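You operate a simulated robot arm through the tools that you are given. There is no shell and no other tool.

You run a simulated robot arm. Do the job below in one go: nothing can be reset, and whatever is moved stays where it is left.

JOB
Set right what has fallen over on the top of the white bench. At the end: the yellow tube stands where the teal pad stood; the white carton, which lies on its side on the top of the white bench, stands upright there; the orange clip from the top of the white bench stands where the yellow tube stood; the teal pad from the top of the white bench stands on top of the white card sleeve; the brown tall carton, which lies on its side on the top of the white bench, stands upright there; whatever was shut is shut again. Leave all else as you found it, and nothing knocked over. Set down upright: tall carton, white carton.

The check looks at the end state, three seconds after you hand in, the way a careful person would. Anything else that was tipped, shoved, dropped, spilled or broken makes it a failure.

ROBOT AND FRAMES
A 7-joint arm with a two-finger parallel gripper, fixed in place. Base frame: the origin is at the foot of the arm, x ahead of it, y to its left, z up; the work surface is at about z = 0. Lengths are in mm, angles in rad, forces in N, time in s.
With the tool pointing down near the work surface it reaches from about 220 to 580 mm from the base axis. Its first joint turns from -1.152 to 1.152 rad. Payload 2.5 kg.
Tool frame: the origin (TCP) lies between the finger pads and is the grasp point; the fingertips stand 23 mm ahead of it; z points along the fingers, y is the line along which they close. The gripper opens to 94 mm. The fingers are 38 mm wide and 10 mm thick; the gripper's body (54 by 96 mm) begins 39 mm behind the TCP.
Orientation is told as [roll, pitch, yaw] about the base's x, y, z axes, in that order, counted from this pose: with the fingers straight down and closing along the base's y, the tool's x points along the base's -x, its y along +y and its z along -z.

CONTROLS
- The arm moves only by the tool nudge_tool. Its argument "plan" is a list that holds one entry, the list of rows, each a list of 7 numbers: the turn, a rotation vector about the base's x, y, z in units of 6 degrees (1.0 is 6 degrees), then the shift along the base's x, y, z in units of 20 mm (1.0 is 20 mm), then the finger opening in mm, from 0 to 94. In form: [[[wx, wy, wz, dx, dy, dz, hand], ...]]. A call has 1 to 20 rows; each row shifts and turns the commanded pose from where the row before left it. A call with a number of a shift or a turn outside -1 to 1 is refused whole. Each row takes 0.2 s and may step no farther than 50 mm and 0.15 rad from the row before; otherwise, or with a gripper value out of range, the whole call is refused. Where a pose cannot be reached the arm comes as near as it can. A force on the tool above 40 N (or 10 N above the force at the start of the call, whichever is more), or a blocked arm, ends the call early, and 0.2 s more pass. The fingers move at their own pace (about 108 mm/s each) and stop on an object; they squeeze with about 38 N. The grip force told is the motor's: it shows also when the fingers shut on nothing. Time passes only in rows, and 0.2 s behind the last, so rows that do not move let the fingers close. The reply holds the time, the measured pose of the TCP, the force on the tool along the base axes, the opening and the grip force, in the units named above and with some noise, with the torque about the TCP (base axes, N m) and any sound that the robot's microphone picked up, and new pictures: "pictures" is both (left out), scene, wrist or none.
- Cameras (640 x 400 px; columns grow to the right, rows downward): "scene" is fixed at [77.5, -408.1, 516.1]; the picture's right is [1.00, -0.10, 0.00], its down [-0.08, -0.82, -0.56] and it looks along [0.05, 0.56, -0.83] (base axes); focal length 214 px, centre (320, 200). "wrist" rides on the gripper at [86, 16, -74] in the tool frame; the picture's right is [-0.18, 0.98, 0.00], its down [-0.58, -0.11, -0.81] and it looks along [-0.79, -0.15, 0.59] (tool axes); focal length 243 px, centre (320, 200).
- probe_pixels(camera, pixels): for up to 12 pixels [column, row] of the newest picture of that camera ("zoom" is the newest enlarged one), the place [x, y, z] in the base frame of the surface seen there, good to about 3 mm. The clock stands still meanwhile.
- enlarge(camera, box): a new picture of the part [left, top, right, bottom] of that camera's present view, enlarged. The clock stands still meanwhile.
- job_done(): hands the job in; it is judged then, once.

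Leave the gripper open and the arm clear of the work at the hand-in unless told otherwise.

The tools are called after "Request:" as name(argument=value, ...) on one line, values as JSON. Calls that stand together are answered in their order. nudge_tool: Moves the arm, as the interface text tells. Its arguments: {"type":"object","properties":{"plan":{"type":"array"},"pictures":{"type":"string","enum":["both","scene","wrist","none"]}},"required":["plan"]} The other tools are called the same way: probe_pixels (camera, pixels) gives the place of the surface under pixels of a picture; enlarge (camera, box) takes an enlarged picture of a part of a camera's view; job_done () hands the job in.

At the start:

```text
time: 0.0
tcp_pos: [416.0, 52.5, 296.3]
tool_rot: [0.001, 0.0, 0.001]
wrist_force: [-0.4, 0.1, -0.3]
moment: [-0.04, 0.01, -0.01]
width: 93.8
grip_force: 0.0
```

scene: 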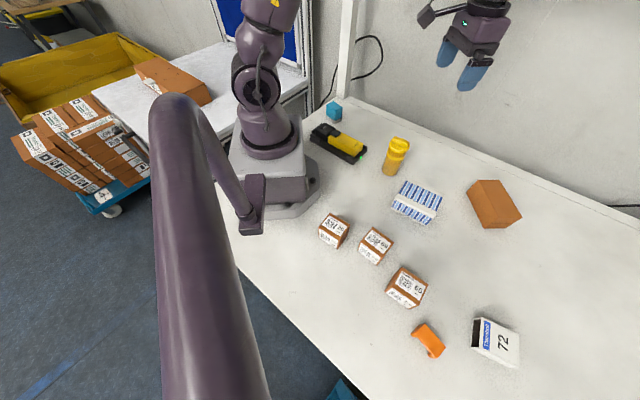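
wrist: 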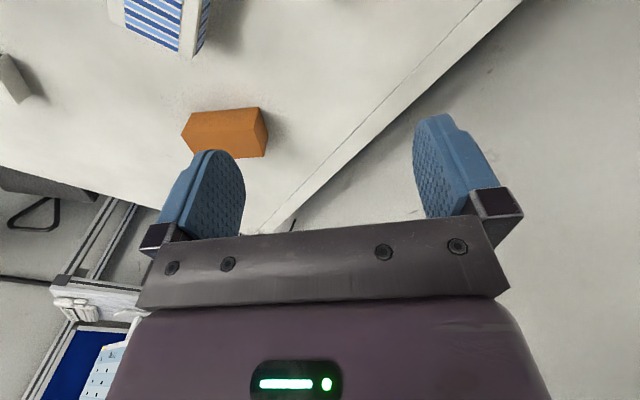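

I'll begin by looking closely at the bench: the teal object near (334,111), the yellow tube near (395,157), the striped box near (417,200), the brown carton near (494,203), the orange clip near (428,341) and the white carton near (497,342).

Request:
enlarge(camera="scene", box=[290, 80, 450, 180])

Request:
enlarge(camera="scene", box=[370, 160, 562, 280])

Request:
enlarge(camera="scene", box=[370, 260, 562, 380])

Request:
enlarge(camera="scene", box=[290, 190, 450, 290])

```text
4.00 times, centred on (370, 130) of scene
```

zoom: 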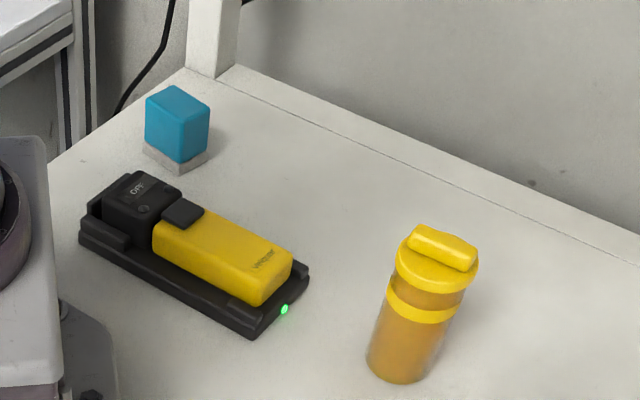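

```text
3.33 times, centred on (466, 220) of scene
```

zoom: 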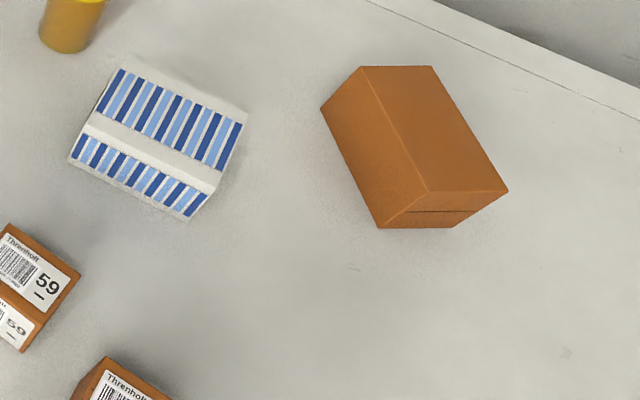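

```text
3.33 times, centred on (466, 320) of scene
```

zoom: 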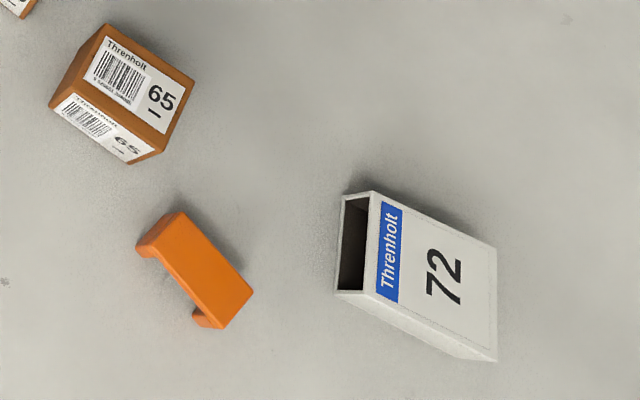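

```text
4.00 times, centred on (370, 240) of scene
```

zoom: 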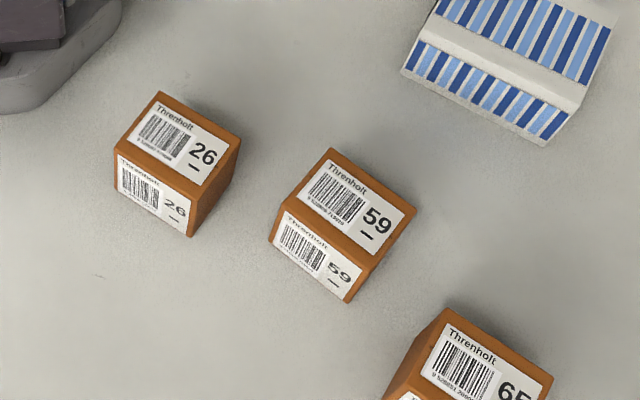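

The "72" box with the open end is the card sleeve. The striped box at (417,200) is the white carton on its side, and the teal block at (334,111) is the pad. I'll zoom in on each object and probe its corners, starting with the striped carton.

Request:
enlarge(camera="scene", box=[377, 165, 457, 235])

```text
5.71 times, centred on (417, 200) of scene
```

zoom: 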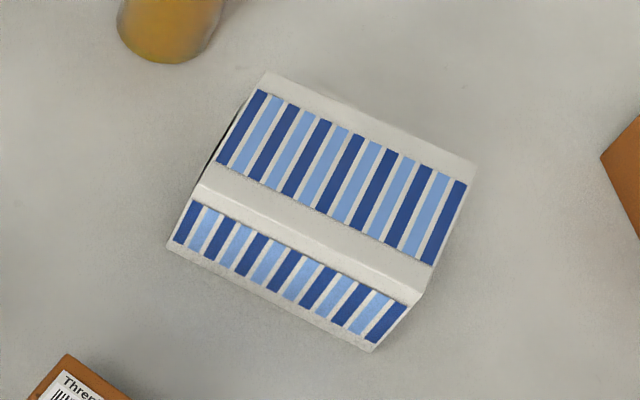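

Now I'll probe the corners of the striped carton: top face, lower front edge, and the table beside it.

Request:
probe_pixels(camera="zoom", pixels=[[267, 80], [468, 168], [422, 286], [207, 190], [174, 246], [374, 345], [330, 180], [290, 290], [120, 200], [450, 320], [560, 100], [210, 150]])

Request:
enlarge(camera="scene", box=[438, 160, 550, 230])

```text
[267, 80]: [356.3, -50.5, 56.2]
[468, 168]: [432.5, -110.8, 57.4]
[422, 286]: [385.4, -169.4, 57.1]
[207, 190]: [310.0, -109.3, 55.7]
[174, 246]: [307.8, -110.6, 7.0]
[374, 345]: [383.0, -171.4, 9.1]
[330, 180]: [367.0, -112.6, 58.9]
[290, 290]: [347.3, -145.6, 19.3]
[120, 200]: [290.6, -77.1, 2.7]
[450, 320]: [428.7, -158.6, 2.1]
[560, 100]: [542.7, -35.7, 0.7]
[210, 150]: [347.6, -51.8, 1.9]
```

```text
5.71 times, centred on (494, 195) of scene
```

zoom: 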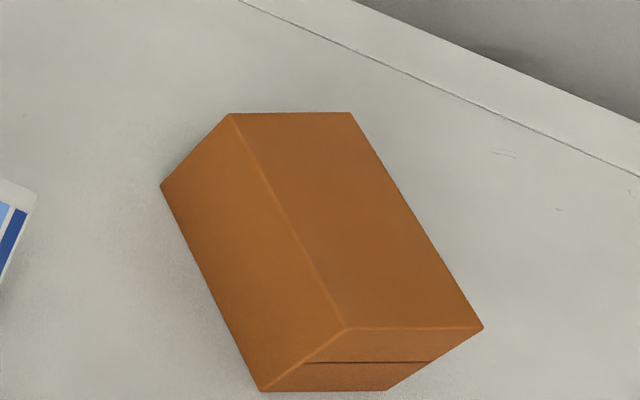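

The striped carton measures about 97 × 75 × 57 mm and lies flat. Next I'll probe the brown carton's corners.

Request:
probe_pixels(camera="zoom", pixels=[[233, 117], [348, 115], [479, 326], [346, 327], [163, 188], [263, 386], [385, 388], [365, 362], [320, 220], [240, 260], [600, 350], [100, 300]])

Request:
enlarge(camera="scene", box=[441, 307, 553, 377])

```text
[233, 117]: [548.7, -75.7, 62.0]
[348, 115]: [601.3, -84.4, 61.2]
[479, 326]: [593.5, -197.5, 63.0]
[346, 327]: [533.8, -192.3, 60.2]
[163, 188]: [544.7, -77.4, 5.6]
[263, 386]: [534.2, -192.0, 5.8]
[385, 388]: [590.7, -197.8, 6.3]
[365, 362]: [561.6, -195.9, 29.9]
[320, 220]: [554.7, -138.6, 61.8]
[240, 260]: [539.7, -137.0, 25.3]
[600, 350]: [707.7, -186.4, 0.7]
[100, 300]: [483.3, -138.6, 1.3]
```

```text
5.71 times, centred on (497, 342) of scene
```

zoom: 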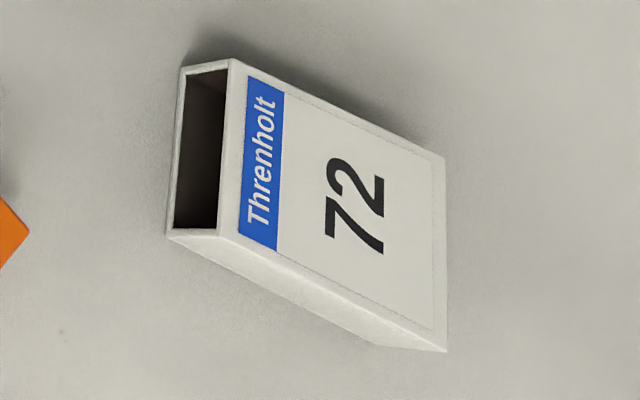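

The brown carton measures about 116 (roughly along y) × 58 × 62 mm, centred near (569,-137). Its seam is on the -y end. Next is the "72" sleeve.

Request:
probe_pixels(camera="zoom", pixels=[[233, 64], [440, 160], [442, 347], [222, 232], [185, 68], [172, 232], [376, 342], [350, 210], [200, 150], [300, 295], [60, 200], [500, 250]])

Request:
enlarge(camera="scene", box=[372, 306, 484, 376])

```text
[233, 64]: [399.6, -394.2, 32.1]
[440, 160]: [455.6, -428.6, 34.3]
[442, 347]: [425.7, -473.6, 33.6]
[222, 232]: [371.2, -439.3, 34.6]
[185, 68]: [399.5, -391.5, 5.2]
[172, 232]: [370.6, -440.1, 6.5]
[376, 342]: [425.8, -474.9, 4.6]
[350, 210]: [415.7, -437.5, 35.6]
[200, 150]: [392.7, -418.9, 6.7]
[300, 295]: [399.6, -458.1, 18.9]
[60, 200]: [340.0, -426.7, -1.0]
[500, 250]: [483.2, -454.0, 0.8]
```

```text
5.71 times, centred on (428, 341) of scene
```

zoom: 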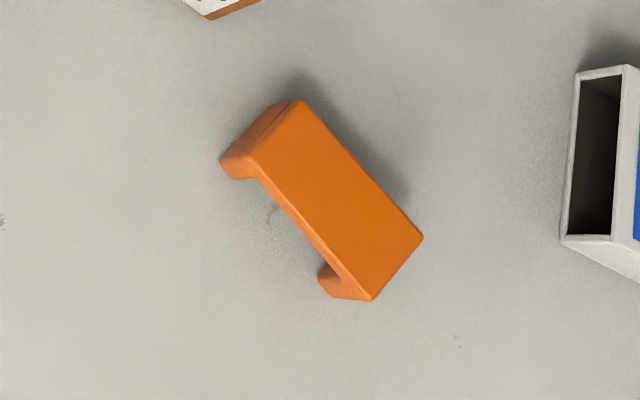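

The sleeve is about 66 × 54 × 35 mm, centred near (413,-434). Next come the orange clip, the tube and the pad.

Request:
probe_pixels(camera="zoom", pixels=[[297, 106], [418, 238], [370, 296], [253, 165], [224, 162], [238, 177], [322, 280], [340, 296], [335, 200], [290, 220], [300, 270], [470, 300]])

Request:
enlarge(camera="scene", box=[348, 122, 444, 182])

```text
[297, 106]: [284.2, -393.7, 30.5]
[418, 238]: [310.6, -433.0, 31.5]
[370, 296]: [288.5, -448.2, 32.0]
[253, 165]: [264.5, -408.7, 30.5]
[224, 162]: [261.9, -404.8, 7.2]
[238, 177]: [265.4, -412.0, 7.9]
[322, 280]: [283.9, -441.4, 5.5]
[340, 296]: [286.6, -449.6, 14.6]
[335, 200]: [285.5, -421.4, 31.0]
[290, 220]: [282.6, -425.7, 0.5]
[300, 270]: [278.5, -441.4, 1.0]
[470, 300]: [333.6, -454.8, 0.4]
```

```text
6.67 times, centred on (396, 152) of scene
```

zoom: 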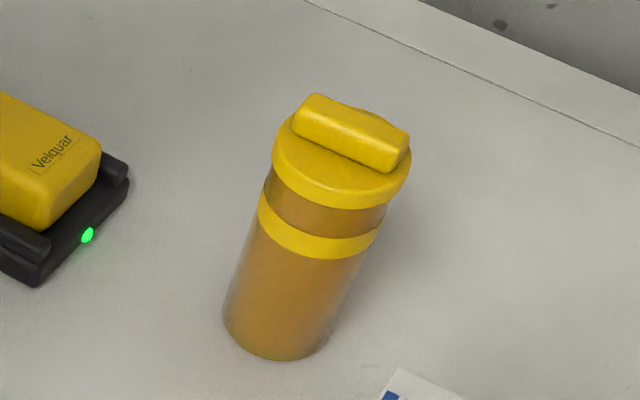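

The clip is a bridge shape on two legs, about 47 × 25 mm with its top at z≈31, centred at (287,-421). Now I'll probe the tube.

Request:
probe_pixels(camera="zoom", pixels=[[307, 100], [355, 130], [395, 160], [280, 140], [330, 195], [320, 240], [290, 300], [265, 350], [225, 310], [330, 340], [300, 250], [400, 190]])

Request:
enlarge(camera="scene", box=[298, 85, 378, 170])

```text
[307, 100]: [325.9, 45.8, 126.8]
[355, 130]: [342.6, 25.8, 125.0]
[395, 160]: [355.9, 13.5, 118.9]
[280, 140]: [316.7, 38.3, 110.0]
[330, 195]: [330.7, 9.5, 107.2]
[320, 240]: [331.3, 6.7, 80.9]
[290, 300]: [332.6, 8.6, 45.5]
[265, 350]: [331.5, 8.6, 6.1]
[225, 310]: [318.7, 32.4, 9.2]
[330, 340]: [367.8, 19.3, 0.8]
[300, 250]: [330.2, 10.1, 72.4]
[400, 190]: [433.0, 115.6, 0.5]
```

```text
4.71 times, centred on (338, 128) of scene
```

zoom: 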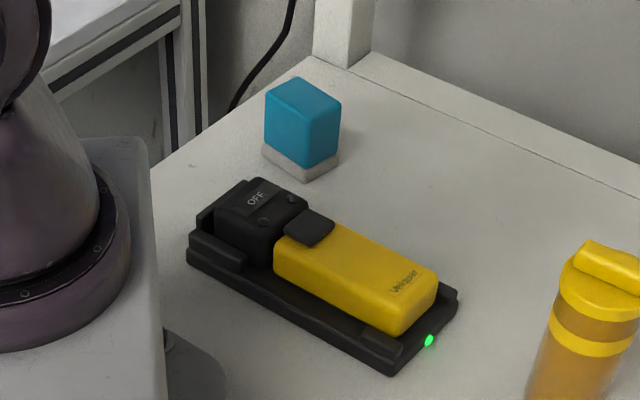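

The tube stands about 126 mm tall with its axis near (339,27). Now I'll probe the teal pad and the charger device beside it.

Request:
probe_pixels(camera="zoom", pixels=[[297, 82], [337, 104], [306, 118], [268, 98], [305, 160], [270, 150], [305, 176], [265, 155], [336, 158], [250, 190], [235, 182], [360, 70]])

Request:
enlarge(camera="scene", box=[310, 90, 358, 120])

```text
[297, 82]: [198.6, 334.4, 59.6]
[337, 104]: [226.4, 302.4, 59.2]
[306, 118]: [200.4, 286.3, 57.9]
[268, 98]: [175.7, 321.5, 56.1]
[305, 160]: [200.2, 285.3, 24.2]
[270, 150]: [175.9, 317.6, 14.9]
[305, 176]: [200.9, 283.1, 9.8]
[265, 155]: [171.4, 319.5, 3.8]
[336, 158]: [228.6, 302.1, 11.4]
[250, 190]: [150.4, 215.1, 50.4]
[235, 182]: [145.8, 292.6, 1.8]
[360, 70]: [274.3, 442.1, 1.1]
```

```text
13.33 times, centred on (334, 105) of scene
```

zoom: 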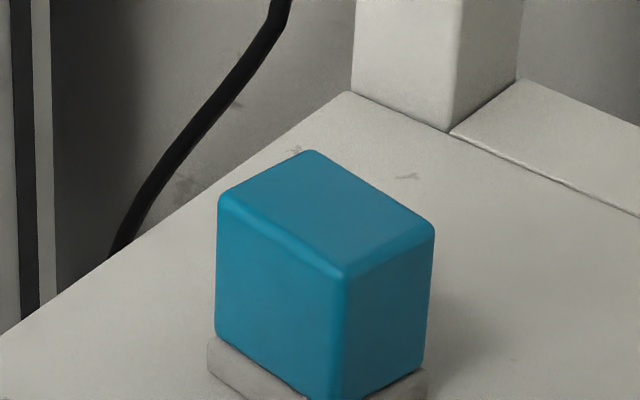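

The pad is about 42 × 31 × 59 mm, centred near (200,311). Next I'll check what the wrist camera already shows of the striped carton (160,20) and the brown carton (225,130), and probe the post near the pad.

Request:
enlarge(camera="wrist", box=[0, 0, 320, 200])

Request:
probe_pixels(camera="scene", pixels=[[340, 95], [343, 99], [338, 92], [336, 60], [350, 60], [343, 20], [322, 112], [355, 40], [330, 135], [350, 155], [362, 150], [320, 130]])

```text
2.00 times, centred on (160, 100) of wrist
```

zoom: 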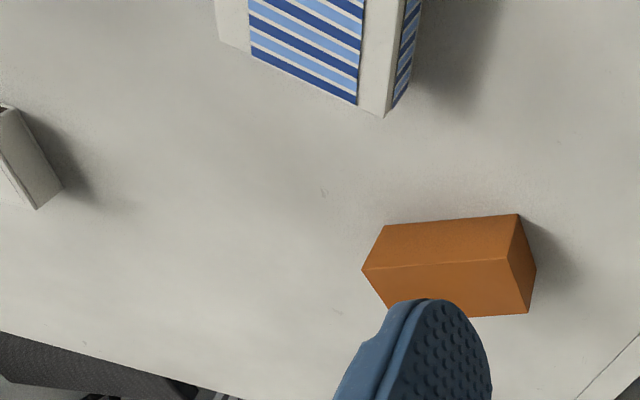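

```text
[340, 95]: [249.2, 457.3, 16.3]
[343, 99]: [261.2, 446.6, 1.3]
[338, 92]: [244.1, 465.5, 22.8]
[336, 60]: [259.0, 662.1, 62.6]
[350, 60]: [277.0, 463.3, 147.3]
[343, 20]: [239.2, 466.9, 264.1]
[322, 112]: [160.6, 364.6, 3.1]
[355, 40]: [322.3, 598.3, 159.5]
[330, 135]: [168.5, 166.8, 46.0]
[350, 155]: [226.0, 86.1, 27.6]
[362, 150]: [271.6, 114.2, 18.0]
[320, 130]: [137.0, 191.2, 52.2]
```

The stripes wrap the carton's long sides, so I need to see its two end faces and the brown carton's +y end. I'll enlarge the brown carton in the wrist view around (235,135) first.

Request:
enlarge(camera="wrist", box=[170, 90, 290, 165])

Request:
enlarge(camera="scene", box=[466, 208, 514, 238])

```text
5.33 times, centred on (230, 128) of wrist
```

zoom: 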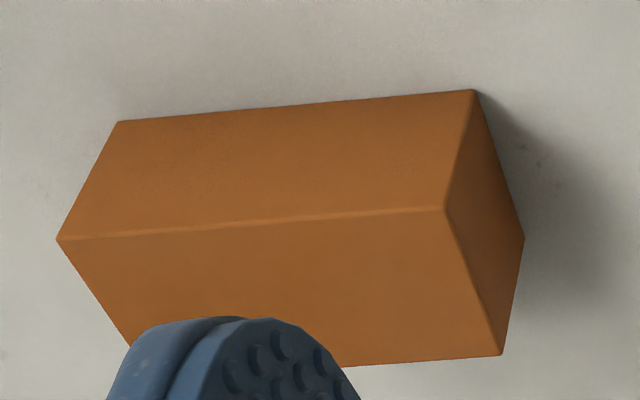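

```text
13.33 times, centred on (490, 223) of scene
```

zoom: 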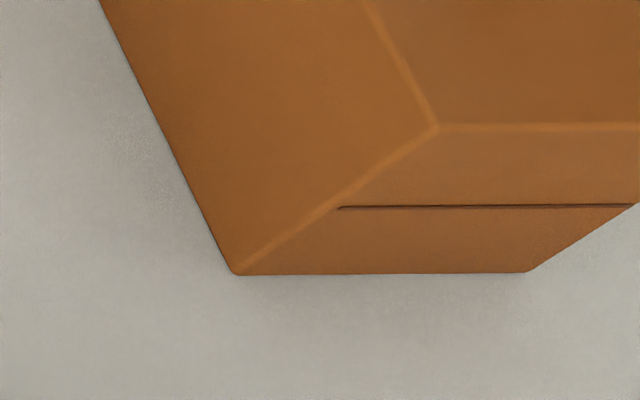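

The brown carton's +y end is plain and its -y end carries the flap seam, so the seam end is its top. Next I'll move the arm to look at the striped carton's near end: yaw -45°, TCP near (330,0,220), which is clear above the tube.

Request:
nudge_tool(plan=[[[0, 0, -0.9375, -0.5375, -0.328, -0.475, 94], [0, 0, -0.9375, -0.5375, -0.328, -0.475, 94], [0, 0, -0.9375, -0.5375, -0.328, -0.475, 94], [0, 0, -0.9375, -0.5375, -0.328, -0.475, 94], [0, 0, -0.9375, -0.5375, -0.328, -0.475, 94], [0, 0, -0.9375, -0.5375, -0.328, -0.475, 94], [0, 0, -0.9375, -0.5375, -0.328, -0.475, 94], [0, 0, -0.9375, -0.5375, -0.328, -0.475, 94], [0, 0, 0, 0, 0, 0, 94]]])

```text
time: 2.0
tcp_pos: [329.5, 2.6, 219.7]
tool_rot: [-0.001, -0.001, -0.785]
wrist_force: [0.4, 0.8, 0.3]
moment: [0.04, -0.01, 0.01]
width: 94.3
grip_force: 0.0
```

scene: 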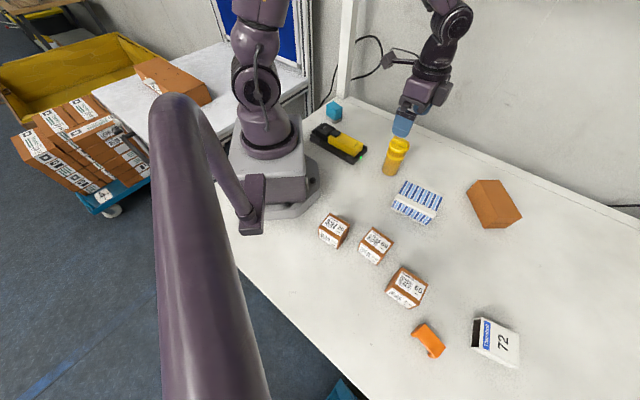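
wrist: 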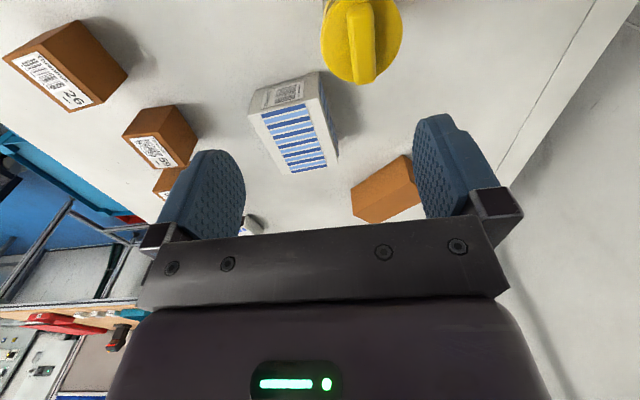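

The near end of the striped carton shows a printed barcode near (287,92). I'll enlarge it.

Request:
enlarge(camera="wrist", box=[230, 60, 358, 140])

Request:
enlarge(camera="wrist", box=[250, 70, 330, 120])

```text
5.00 times, centred on (294, 100) of wrist
```

zoom: 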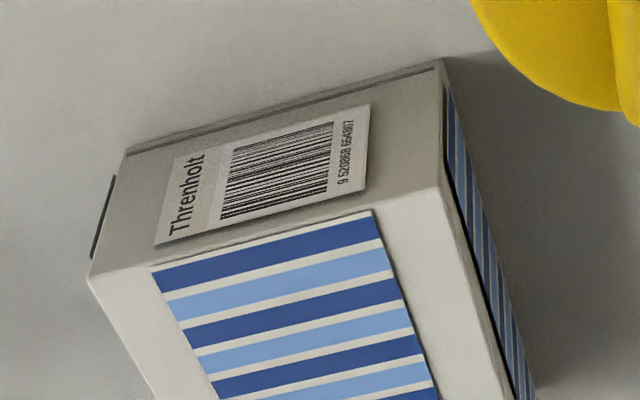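

```text
8.00 times, centred on (290, 95) of wrist
```

zoom: 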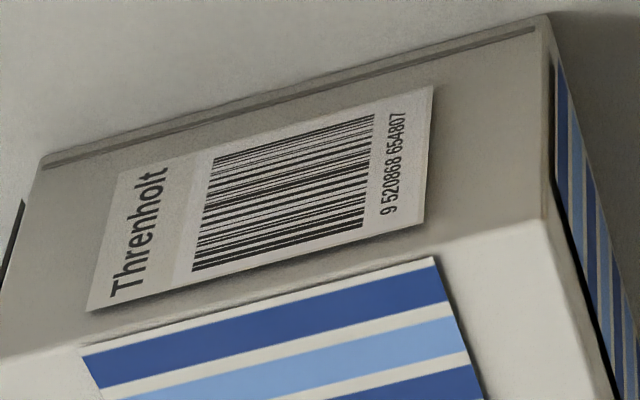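

The near end carries a "Threnholt" barcode label and a thin slit along its lower edge. Before deciding which end is up, I want to see the far end (the +x,-y end). I'll turn the yaw toward +90° in two steps, staying at z≈220 while moving to about (445,-165).

Request:
nudge_tool(plan=[[[0, 0, 0.98, 0.25, -0.36, 0, 94], [0, 0, 0.98, 0.25, -0.36, 0, 94], [0, 0, 0.98, 0.25, -0.36, 0, 94], [0, 0, 0.98, 0.25, -0.36, 0, 94], [0, 0, 0.98, 0.25, -0.36, 0, 94], [0, 0, 0.98, 0.25, -0.36, 0, 94], [0, 0, 0.98, 0.25, -0.36, 0, 94], [0, 0, 0.98, 0.25, -0.36, 0, 94], [0, 0, 0.98, 0.25, -0.36, 0, 94], [0, 0, 0.98, 0.25, -0.36, 0, 94], [0, 0, 0.98, 0.25, -0.36, 0, 94], [0, 0, 0.98, 0.25, -0.36, 0, 94]]], pictures="none")

Request:
nudge_tool(plan=[[[0, 0, 0.98, 0.25, -0.36, 0, 94], [0, 0, 0.98, 0.25, -0.36, 0, 94], [0, 0, 0.98, 0.25, -0.36, 0, 94], [0, 0, 0.98, 0.25, -0.36, 0, 94], [0, 0, 0.98, 0.25, -0.36, 0, 94], [0, 0, 0.98, 0.25, -0.36, 0, 94], [0, 0, 0.98, 0.25, -0.36, 0, 94], [0, 0, 0.98, 0.25, -0.36, 0, 94], [0, 0, 0.98, 0.25, -0.36, 0, 94], [0, 0, 0.98, 0.25, -0.36, 0, 94], [0, 0, 0.98, 0.25, -0.36, 0, 94], [0, 0, 0, 0, 0, 0, 94]]])

```text
time: 4.6
tcp_pos: [390.0, -84.9, 220.5]
tool_rot: [0.0, 0.001, 0.449]
wrist_force: [-0.7, 1.0, 0.3]
moment: [-0.03, 0.02, 0.03]
width: 93.7
grip_force: 0.0
```

```text
time: 7.2
tcp_pos: [444.7, -164.6, 220.3]
tool_rot: [0.001, 0.0, 1.578]
wrist_force: [0.9, 0.5, 0.4]
moment: [-0.02, 0.01, 0.02]
width: 94.1
grip_force: 0.1
```

scene: 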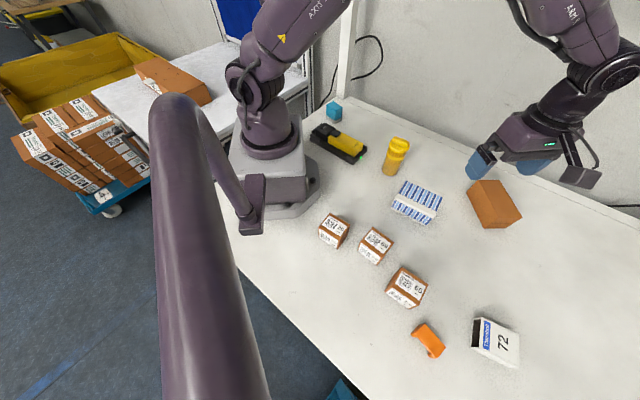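
wrist: 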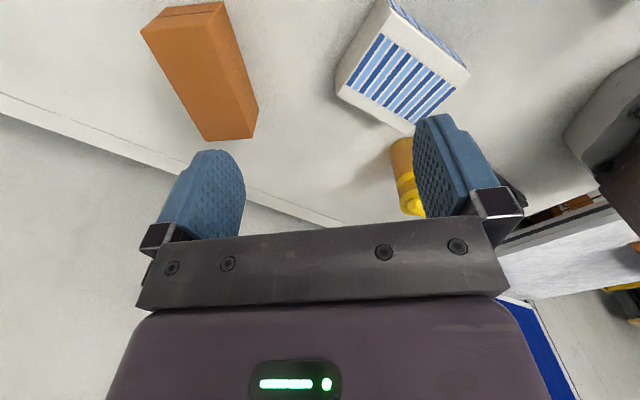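

Yaw +90° works here. I'll enlarge the striped carton's far end near (360,45) and the brown carton's seam end near (185,15).

Request:
enlarge(camera="wrist", box=[325, 0, 453, 80])

Request:
enlarge(camera="wrist", box=[130, 0, 258, 80])

```text
5.00 times, centred on (389, 40) of wrist
```

zoom: 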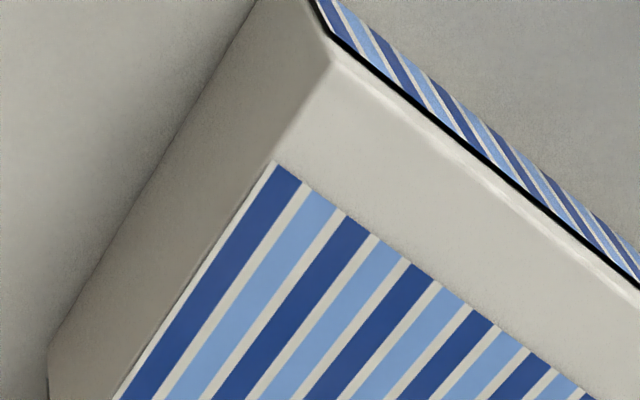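

```text
5.00 times, centred on (194, 40) of wrist
```

zoom: 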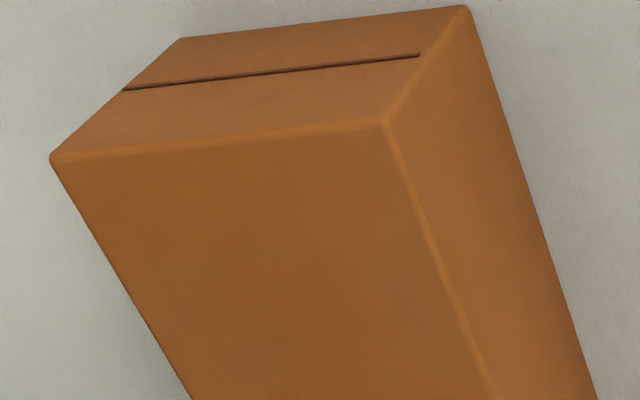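

The far end of the striped carton is plain, so its labelled and slit near end is the top. The brown carton's seam end (-y) is the top too. I'll start with the teal pad and fly to above it at (200,311), yaw 35°, staying high.

Request:
nudge_tool(plan=[[[0, 0, -0.382, -0.51, 0.9917, 0, 94], [0, 0, -0.382, -0.51, 0.9917, 0, 94], [0, 0, -0.382, -0.51, 0.9917, 0, 94], [0, 0, -0.382, -0.51, 0.9917, 0, 94], [0, 0, -0.382, -0.51, 0.9917, 0, 94], [0, 0, -0.382, -0.51, 0.9917, 0, 94], [0, 0, -0.382, -0.51, 0.9917, 0, 94], [0, 0, -0.382, -0.51, 0.9917, 0, 94], [0, 0, -0.382, -0.51, 0.9917, 0, 94], [0, 0, -0.382, -0.51, 0.9917, 0, 94], [0, 0, -0.382, -0.51, 0.9917, 0, 94], [0, 0, -0.382, -0.51, 0.9917, 0, 94]]], pictures="none")

Request:
nudge_tool(plan=[[[0, 0, -0.382, -0.51, 0.9917, 0, 94], [0, 0, -0.382, -0.51, 0.9917, 0, 94], [0, 0, -0.382, -0.51, 0.9917, 0, 94], [0, 0, -0.382, -0.51, 0.9917, 0, 94], [0, 0, -0.382, -0.51, 0.9917, 0, 94], [0, 0, -0.382, -0.51, 0.9917, 0, 94], [0, 0, -0.382, -0.51, 0.9917, 0, 94], [0, 0, -0.382, -0.51, 0.9917, 0, 94], [0, 0, -0.382, -0.51, 0.9917, 0, 94], [0, 0, -0.382, -0.51, 0.9917, 0, 94], [0, 0, -0.382, -0.51, 0.9917, 0, 94], [0, 0, -0.382, -0.51, 0.9917, 0, 94], [0, 0, 0, 0, 0, 0, 94]]])

```text
time: 9.8
tcp_pos: [320.9, 72.6, 221.0]
tool_rot: [0.001, -0.001, 1.096]
wrist_force: [-0.8, 0.0, -0.1]
moment: [-0.02, -0.02, -0.01]
width: 93.9
grip_force: 0.1
```

```text
time: 12.6
tcp_pos: [201.0, 311.5, 219.4]
tool_rot: [0.002, 0.0, 0.616]
wrist_force: [-0.5, 0.3, 0.4]
moment: [0.01, -0.04, -0.02]
width: 94.0
grip_force: 0.0
```

scene: 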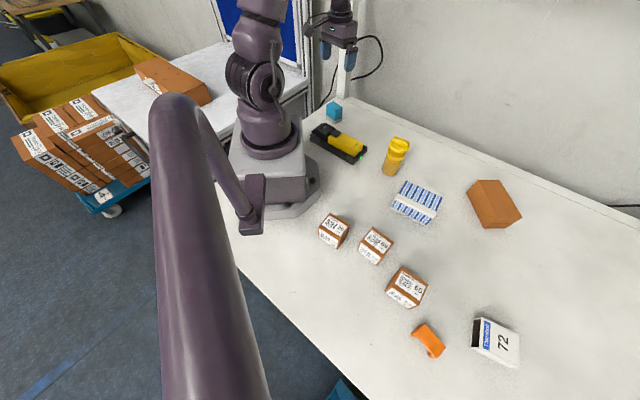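
wrist: 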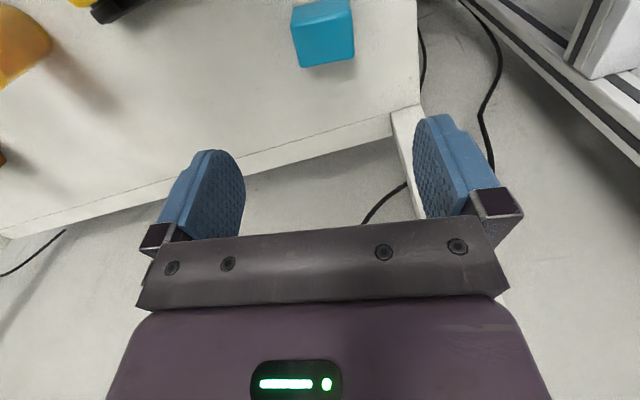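

The pad is visible at (324,32) in the wrist view. I'll enlarge it and probe its top corners to fix its position and orientation.

Request:
enlarge(camera="wrist", box=[272, 0, 384, 70])

```text
5.71 times, centred on (328, 35) of wrist
```

zoom: 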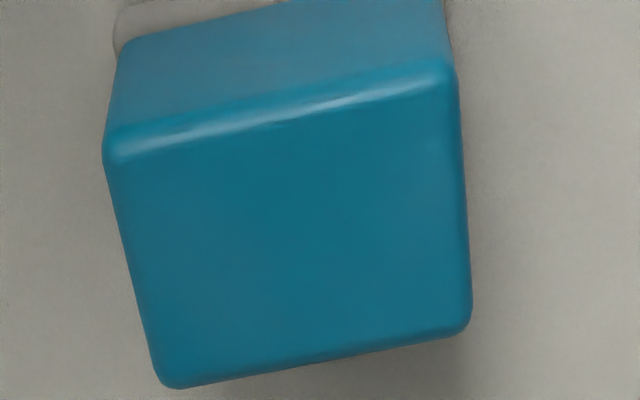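

Request:
probe_pixels(camera="zoom", pixels=[[110, 158], [455, 80], [465, 325], [165, 382], [135, 270], [462, 200], [285, 115], [310, 355], [300, 240], [120, 100], [100, 300], [550, 200]])

```text
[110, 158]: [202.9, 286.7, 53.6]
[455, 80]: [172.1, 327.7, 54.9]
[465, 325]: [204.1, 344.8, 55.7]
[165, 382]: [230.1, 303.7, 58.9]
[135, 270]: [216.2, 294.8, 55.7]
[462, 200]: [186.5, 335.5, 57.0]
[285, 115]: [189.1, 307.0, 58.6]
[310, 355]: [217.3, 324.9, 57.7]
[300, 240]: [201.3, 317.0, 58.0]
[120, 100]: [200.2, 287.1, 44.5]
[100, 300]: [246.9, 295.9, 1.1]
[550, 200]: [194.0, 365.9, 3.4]
```

Probing gives the pad's centre at (202,315.5) with its long side (~50 mm) along 126°, matching the current closing direction. I'll descend to TCP z≈38, gripping the teal block above the grey base. I'll stop there before closing.

Request:
nudge_tool(plan=[[[0, 0, 0.1, 0.05, 0.2, -0.9, 94], [0, 0, 0, 0, 0, -0.9, 94], [0, 0, 0, 0, 0, -0.9, 94], [0, 0, 0, 0, 0, -0.9, 94], [0, 0, 0, 0, 0, -0.9, 94], [0, 0, 0, 0, 0, -0.9, 94], [0, 0, 0, 0, 0, -0.9, 94], [0, 0, 0, 0, 0, -0.9, 94], [0, 0, 0, 0, 0, -0.9, 94], [0, 0, 0, 0, 0, -0.9, 94], [0, 0, 0, 0, 0, 0, 94]]])

```text
time: 15.0
tcp_pos: [203.6, 312.8, 39.3]
tool_rot: [-0.001, 0.0, 0.628]
wrist_force: [0.7, -0.1, -0.3]
moment: [-0.02, -0.03, -0.02]
width: 94.1
grip_force: 0.1
```

scene: 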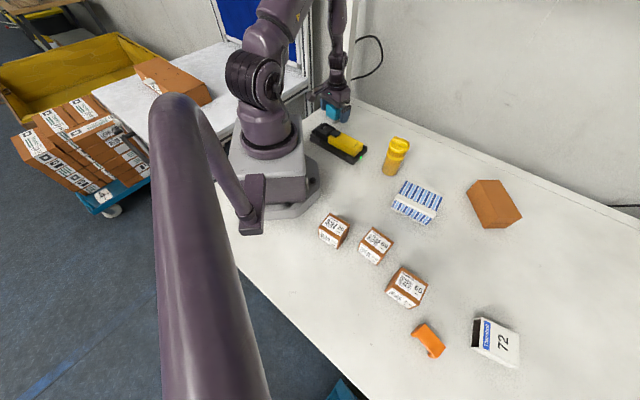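
wrist: 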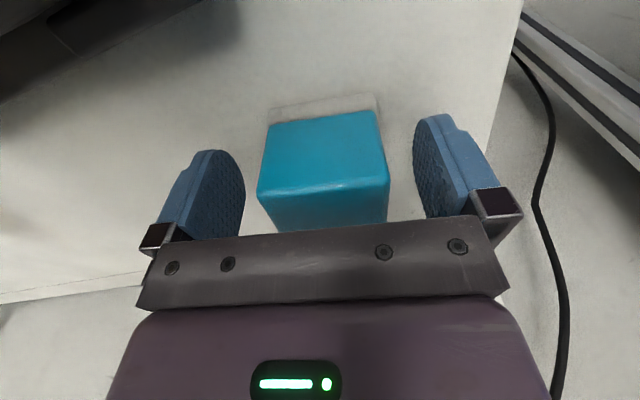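

The pad sits between the fingers, well aligned. Now I'll close on it without moving.

Request:
nudge_tool(plan=[[[0, 0, 0, 0, 0, 0, 40], [0, 0, 0, 0, 0, 0, 30], [0, 0, 0, 0, 0, 0, 30], [0, 0, 0, 0, 0, 0, 30]]], pictures="wrist")

```text
time: 16.0
tcp_pos: [202.1, 312.7, 39.6]
tool_rot: [0.003, -0.001, 0.629]
wrist_force: [0.2, 1.0, -0.5]
moment: [-0.02, -0.01, 0.0]
width: 52.5
grip_force: 37.9
```

wrist: 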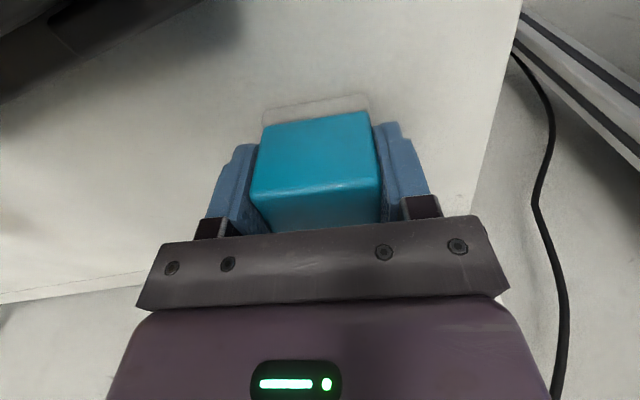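

It's held at 52.5 mm. I'll lift straight up and check that it comes along.

Request:
nudge_tool(plan=[[[0, 0, 0, 0, 0, 0.3, 30], [0, 0, 0, 0, 0, 0.6, 30], [0, 0, 0, 0, 0, 0.9, 30], [0, 0, 0, 0, 0, 0.9, 30], [0, 0, 0, 0, 0, 0.9, 30], [0, 0, 0, 0, 0, 0.9, 30], [0, 0, 0, 0, 0, 0.9, 30], [0, 0, 0, 0, 0, 0.9, 30], [0, 0, 0, 0, 0, 0.9, 30], [0, 0, 0, 0, 0, 0.9, 30]]])

```text
time: 18.2
tcp_pos: [200.8, 313.0, 202.9]
tool_rot: [-0.001, 0.001, 0.627]
wrist_force: [0.9, -0.1, -0.3]
moment: [-0.03, 0.0, 0.0]
width: 52.2
grip_force: 38.0
```

scene: 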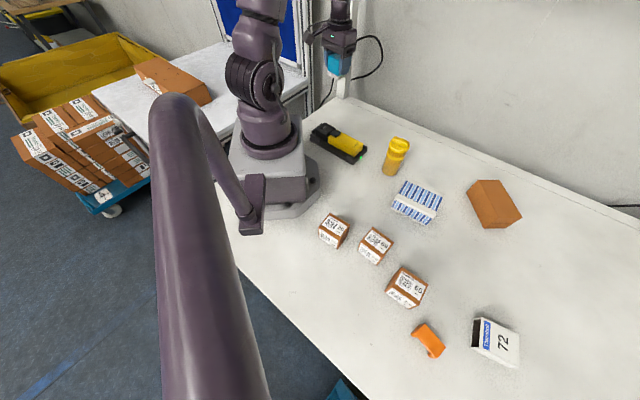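
wrist: 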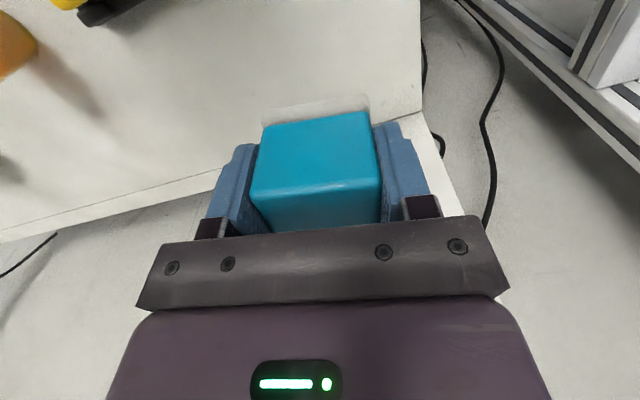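

The pad is held and clear. I'll carry it high over the bench to (400,50), then across toward the sleeve, turning yaw slowly to 58° so its long side lines up with the sleeve's.

Request:
nudge_tool(plan=[[[0, 0, 0, 0.71, -0.94, 0, 30], [0, 0, 0, 0.71, -0.94, 0, 30], [0, 0, 0, 0.71, -0.94, 0, 30], [0, 0, 0, 0.71, -0.94, 0, 30], [0, 0, 0, 0.71, -0.94, 0, 30], [0, 0, 0, 0.71, -0.94, 0, 30], [0, 0, 0, 0.71, -0.94, 0, 30], [0, 0, 0, 0.71, -0.94, 0, 30], [0, 0, 0, 0.71, -0.94, 0, 30], [0, 0, 0, 0.71, -0.94, 0, 30], [0, 0, 0, 0.71, -0.94, 0, 30], [0, 0, 0, 0.71, -0.94, 0, 30], [0, 0, 0, 0.71, -0.94, 0, 30], [0, 0, 0, 0.71, -0.94, 0, 30]]], pictures="none")

Request:
nudge_tool(plan=[[[0, 0, 0.155, 0, -0.97, 0, 30], [0, 0, 0.155, 0, -0.97, 0, 30], [0, 0, 0.155, 0, -0.97, 0, 30], [0, 0, 0.155, 0, -0.97, 0, 30], [0, 0, 0.155, 0, -0.97, 0, 30], [0, 0, 0.155, 0, -0.97, 0, 30], [0, 0, 0.155, 0, -0.97, 0, 30], [0, 0, 0.155, 0, -0.97, 0, 30], [0, 0, 0.155, 0, -0.97, 0, 30], [0, 0, 0.155, 0, -0.97, 0, 30], [0, 0, 0.155, 0, -0.97, 0, 30], [0, 0, 0.155, 0, -0.97, 0, 30]]], pictures="none")

Request:
nudge_tool(plan=[[[0, 0, 0.155, 0, -0.97, 0, 30], [0, 0, 0.155, 0, -0.97, 0, 30], [0, 0, 0.155, 0, -0.97, 0, 30], [0, 0, 0.155, 0, -0.97, 0, 30], [0, 0, 0.155, 0, -0.97, 0, 30], [0, 0, 0.155, 0, -0.97, 0, 30], [0, 0, 0.155, 0, -0.97, 0, 30], [0, 0, 0.155, 0, -0.97, 0, 30], [0, 0, 0.155, 0, -0.97, 0, 30], [0, 0, 0.155, 0, -0.97, 0, 30], [0, 0, 0.155, 0, -0.97, 0, 30], [0, 0, 0, 0, 0, 0, 30]]])

```text
time: 21.2
tcp_pos: [401.9, 50.5, 202.9]
tool_rot: [0.002, 0.0, 0.63]
wrist_force: [-0.7, 0.0, -0.7]
moment: [0.0, -0.01, 0.01]
width: 52.7
grip_force: 37.5
```

```text
time: 23.8
tcp_pos: [399.8, -182.1, 204.7]
tool_rot: [0.001, -0.001, 0.823]
wrist_force: [-0.1, 0.2, 0.3]
moment: [0.04, -0.02, -0.02]
width: 52.2
grip_force: 38.1
```

```text
time: 26.4
tcp_pos: [401.5, -395.3, 200.7]
tool_rot: [0.002, 0.0, 1.001]
wrist_force: [-0.5, 0.5, -0.7]
moment: [0.01, -0.02, 0.0]
width: 52.4
grip_force: 37.6
```

scene: 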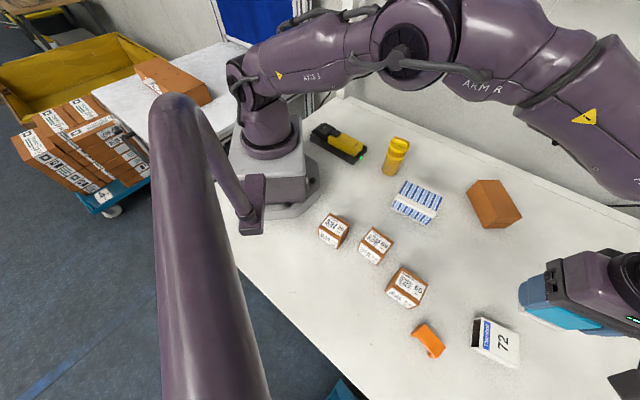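
wrist: 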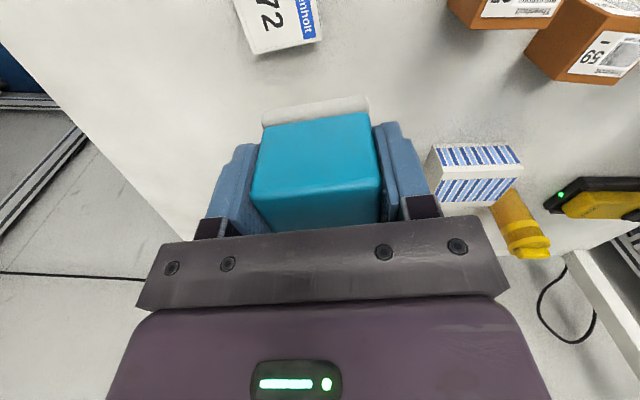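

I'm at yaw 57.4°, near the sleeve. I'll shift toward (409,-428) and lower to z≈115, still clear of the sleeve's top at 35 since the pad bottom is about 39 below the TCP.

Request:
nudge_tool(plan=[[[0, 0, 0.05, 0.2, -0.82, 0, 30], [0, 0, 0.05, 0.2, -0.82, -0.3, 30], [0, 0, 0, 0, 0, -0.8, 30], [0, 0, 0, 0, 0, -0.8, 30], [0, 0, 0, 0, 0, -0.8, 30], [0, 0, 0, 0, 0, -0.8, 30], [0, 0, 0, 0, 0, -0.7, 30], [0, 0, 0, 0, 0, 0, 30]]])

```text
time: 28.2
tcp_pos: [408.3, -427.8, 116.5]
tool_rot: [0.0, 0.0, 1.012]
wrist_force: [-0.5, 0.1, -0.4]
moment: [0.0, -0.02, -0.03]
width: 52.4
grip_force: 37.5
```

scene: 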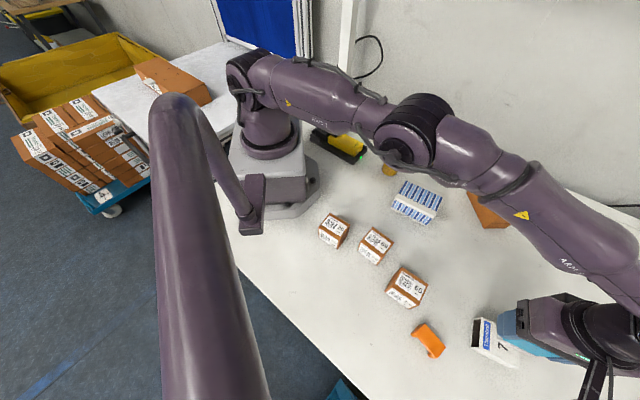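
wrist: 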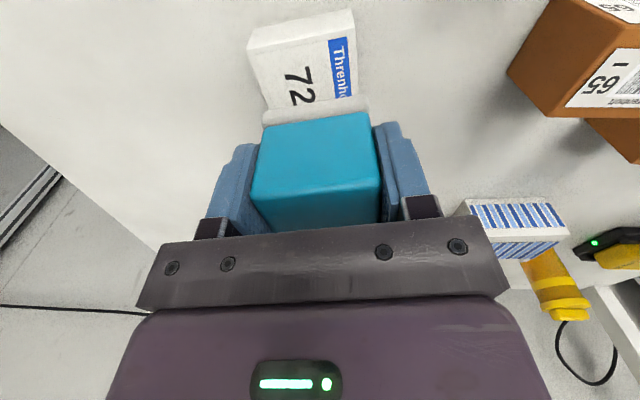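

The pose is reached at a radius of about 591. I'll check the sleeve's position from this viewpoint before going lower.

Request:
enlarge(camera="wrist", box=[236, 0, 380, 90])

```text
4.44 times, centred on (308, 45) of wrist
```

zoom: 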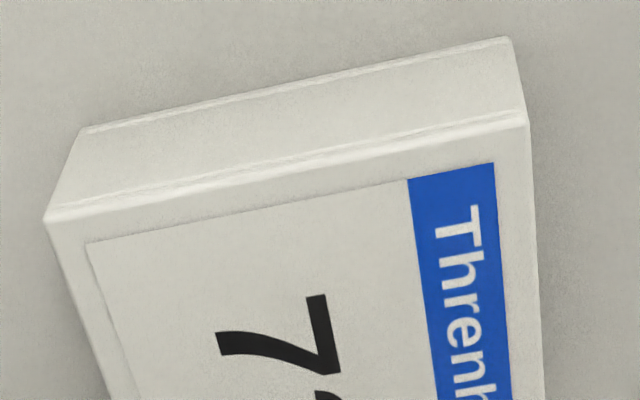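

Request:
probe_pixels(camera="zoom", pixels=[[52, 222], [524, 125], [286, 180], [105, 385], [538, 380], [320, 250], [85, 132], [510, 42]])

Request:
probe_pixels(camera="wrist", pixels=[[266, 130], [366, 125], [316, 115], [316, 125], [262, 128], [369, 110]])

```text
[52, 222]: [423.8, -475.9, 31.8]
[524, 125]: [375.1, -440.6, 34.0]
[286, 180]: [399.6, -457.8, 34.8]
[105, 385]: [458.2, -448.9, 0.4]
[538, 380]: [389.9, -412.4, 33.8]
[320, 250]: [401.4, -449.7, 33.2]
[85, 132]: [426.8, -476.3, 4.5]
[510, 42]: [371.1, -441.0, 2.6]
```

```text
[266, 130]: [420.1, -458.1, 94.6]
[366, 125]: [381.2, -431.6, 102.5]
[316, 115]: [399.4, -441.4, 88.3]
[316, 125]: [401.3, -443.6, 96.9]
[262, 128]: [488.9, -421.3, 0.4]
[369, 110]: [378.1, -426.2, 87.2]
```

The sleeve position is consistent, with centre (413,-434), and the pad is centred on the TCP. I'll shift 3–4 mm outward and lower to z≈80, then look at the gap.

Request:
nudge_tool(plan=[[[0, 0, 0, 0.18, -0.2, -0.5, 30], [0, 0, 0, 0, 0, -0.5, 30], [0, 0, 0, 0, 0, -0.4, 30], [0, 0, 0, 0, 0, -0.4, 30], [0, 0, 0, 0, 0, 0, 30]]])

```text
time: 29.4
tcp_pos: [415.4, -433.3, 81.9]
tool_rot: [-0.001, 0.0, 1.013]
wrist_force: [0.5, 0.3, -0.9]
moment: [-0.02, -0.01, 0.04]
width: 52.5
grip_force: 37.4
```

scene: 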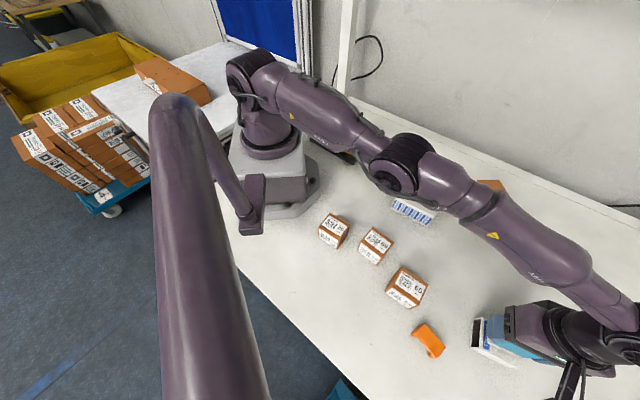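
wrist: 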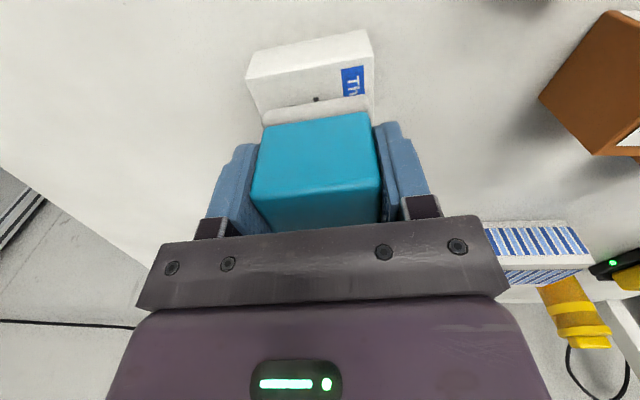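

It's directly over the sleeve. I'll descend slowly in 2 mm rows and watch the force for contact.

Request:
nudge_tool(plan=[[[0, 0, 0, 0, 0, -0.1, 30], [0, 0, 0, 0, 0, -0.1, 30], [0, 0, 0, 0, 0, -0.1, 30], [0, 0, 0, 0, 0, 0, 30]]], pictures="wrist")

```text
time: 30.4
tcp_pos: [411.8, -432.8, 75.6]
tool_rot: [0.002, 0.0, 1.013]
wrist_force: [0.2, -0.6, -0.7]
moment: [0.03, -0.01, -0.03]
width: 52.5
grip_force: 37.5
```

wrist: 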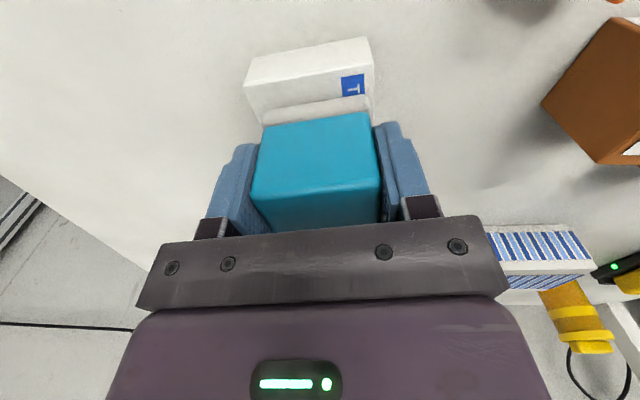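

No contact yet at z≈75.6, with the force near zero. I'll continue down 1 mm at a time.

Request:
nudge_tool(plan=[[[0, 0, 0, 0, 0, -0.05, 30], [0, 0, 0, 0, 0, -0.05, 30], [0, 0, 0, 0, 0, 0, 30]]], pictures="none")

```text
time: 31.2
tcp_pos: [413.0, -431.9, 73.4]
tool_rot: [0.0, -0.001, 1.01]
wrist_force: [0.4, -0.5, -0.6]
moment: [-0.01, 0.01, 0.0]
width: 52.4
grip_force: 37.5
```

Request:
nudge_tool(plan=[[[0, 0, 0, 0, 0, -0.05, 30], [0, 0, 0, 0, 0, -0.05, 30], [0, 0, 0, 0, 0, 0, 30]]], pictures="wrist")

```text
time: 32.0
tcp_pos: [413.7, -431.8, 71.7]
tool_rot: [-0.001, 0.0, 1.012]
wrist_force: [-1.0, -0.1, -1.2]
moment: [-0.02, -0.02, -0.02]
width: 52.4
grip_force: 38.3
```

wrist: 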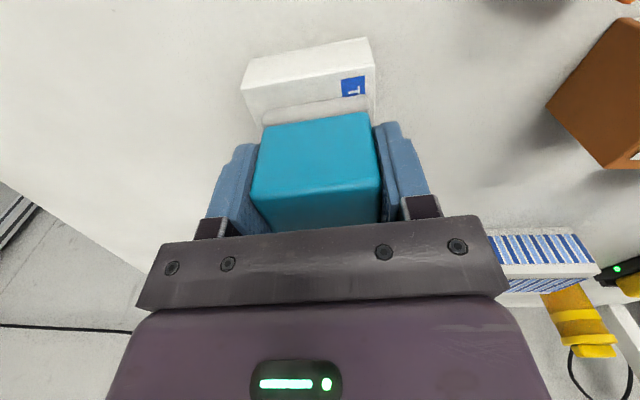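

The fz reading has barely changed. I'll go down in 1 mm steps and keep checking.

Request:
nudge_tool(plan=[[[0, 0, 0, 0, 0, -0.05, 30], [0, 0, 0, 0, 0, 0, 30]]], pictures="none")

Request:
nudge_tool(plan=[[[0, 0, 0, 0, 0, -0.05, 30], [0, 0, 0, 0, 0, 0, 30]]], pictures="none")

```text
time: 32.6
tcp_pos: [412.9, -431.3, 71.3]
tool_rot: [0.0, -0.001, 1.012]
wrist_force: [0.5, -1.1, -0.2]
moment: [-0.01, 0.04, 0.01]
width: 52.3
grip_force: 38.5
```

```text
time: 33.2
tcp_pos: [414.2, -432.8, 71.1]
tool_rot: [-0.002, 0.0, 1.013]
wrist_force: [0.7, 1.6, 6.9]
moment: [0.05, -0.02, -0.05]
width: 52.4
grip_force: 38.1
```

fz = 6.9 N, so the pad is resting on the sleeve. I'll open the fingers in place.

Request:
nudge_tool(plan=[[[0, 0, 0, 0, 0, 0, 56], [0, 0, 0, 0, 0, 0, 70], [0, 0, 0, 0, 0, 0, 90], [0, 0, 0, 0, 0, 0, 90]]], pictures="wrist")

```text
time: 34.2
tcp_pos: [413.0, -432.7, 70.2]
tool_rot: [0.0, 0.001, 1.013]
wrist_force: [-0.6, -0.3, 0.1]
moment: [0.02, 0.0, 0.04]
width: 89.9
grip_force: 0.0
```

wrist: 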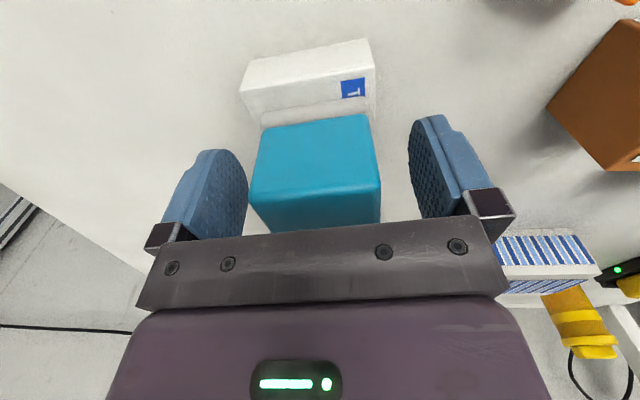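

The pad stands on the sleeve and is released. I'll rise straight up to z≈200.

Request:
nudge_tool(plan=[[[0, 0, 0, 0, 0, 0.4, 94], [0, 0, 0, 0, 0, 0.8, 94], [0, 0, 0, 0, 0, 0.9, 94], [0, 0, 0, 0, 0, 0.9, 94], [0, 0, 0, 0, 0, 0.9, 94], [0, 0, 0, 0, 0, 0.9, 94], [0, 0, 0, 0, 0, 0.9, 94], [0, 0, 0, 0, 0, 0.9, 94]]])

```text
time: 36.0
tcp_pos: [412.6, -433.9, 202.3]
tool_rot: [-0.001, 0.002, 1.014]
wrist_force: [0.3, 0.1, 0.7]
moment: [-0.02, 0.02, -0.01]
width: 94.1
grip_force: 0.0
```

scene: 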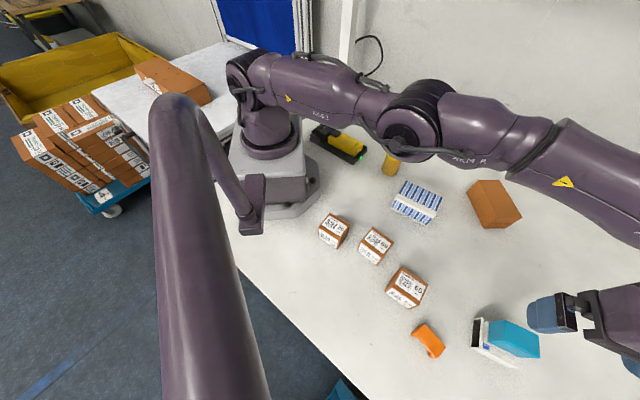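
wrist: 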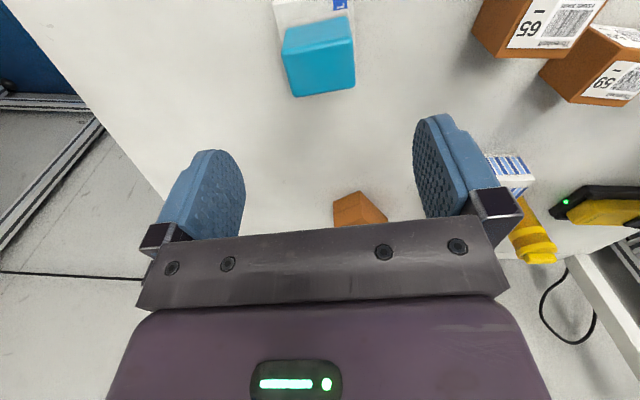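

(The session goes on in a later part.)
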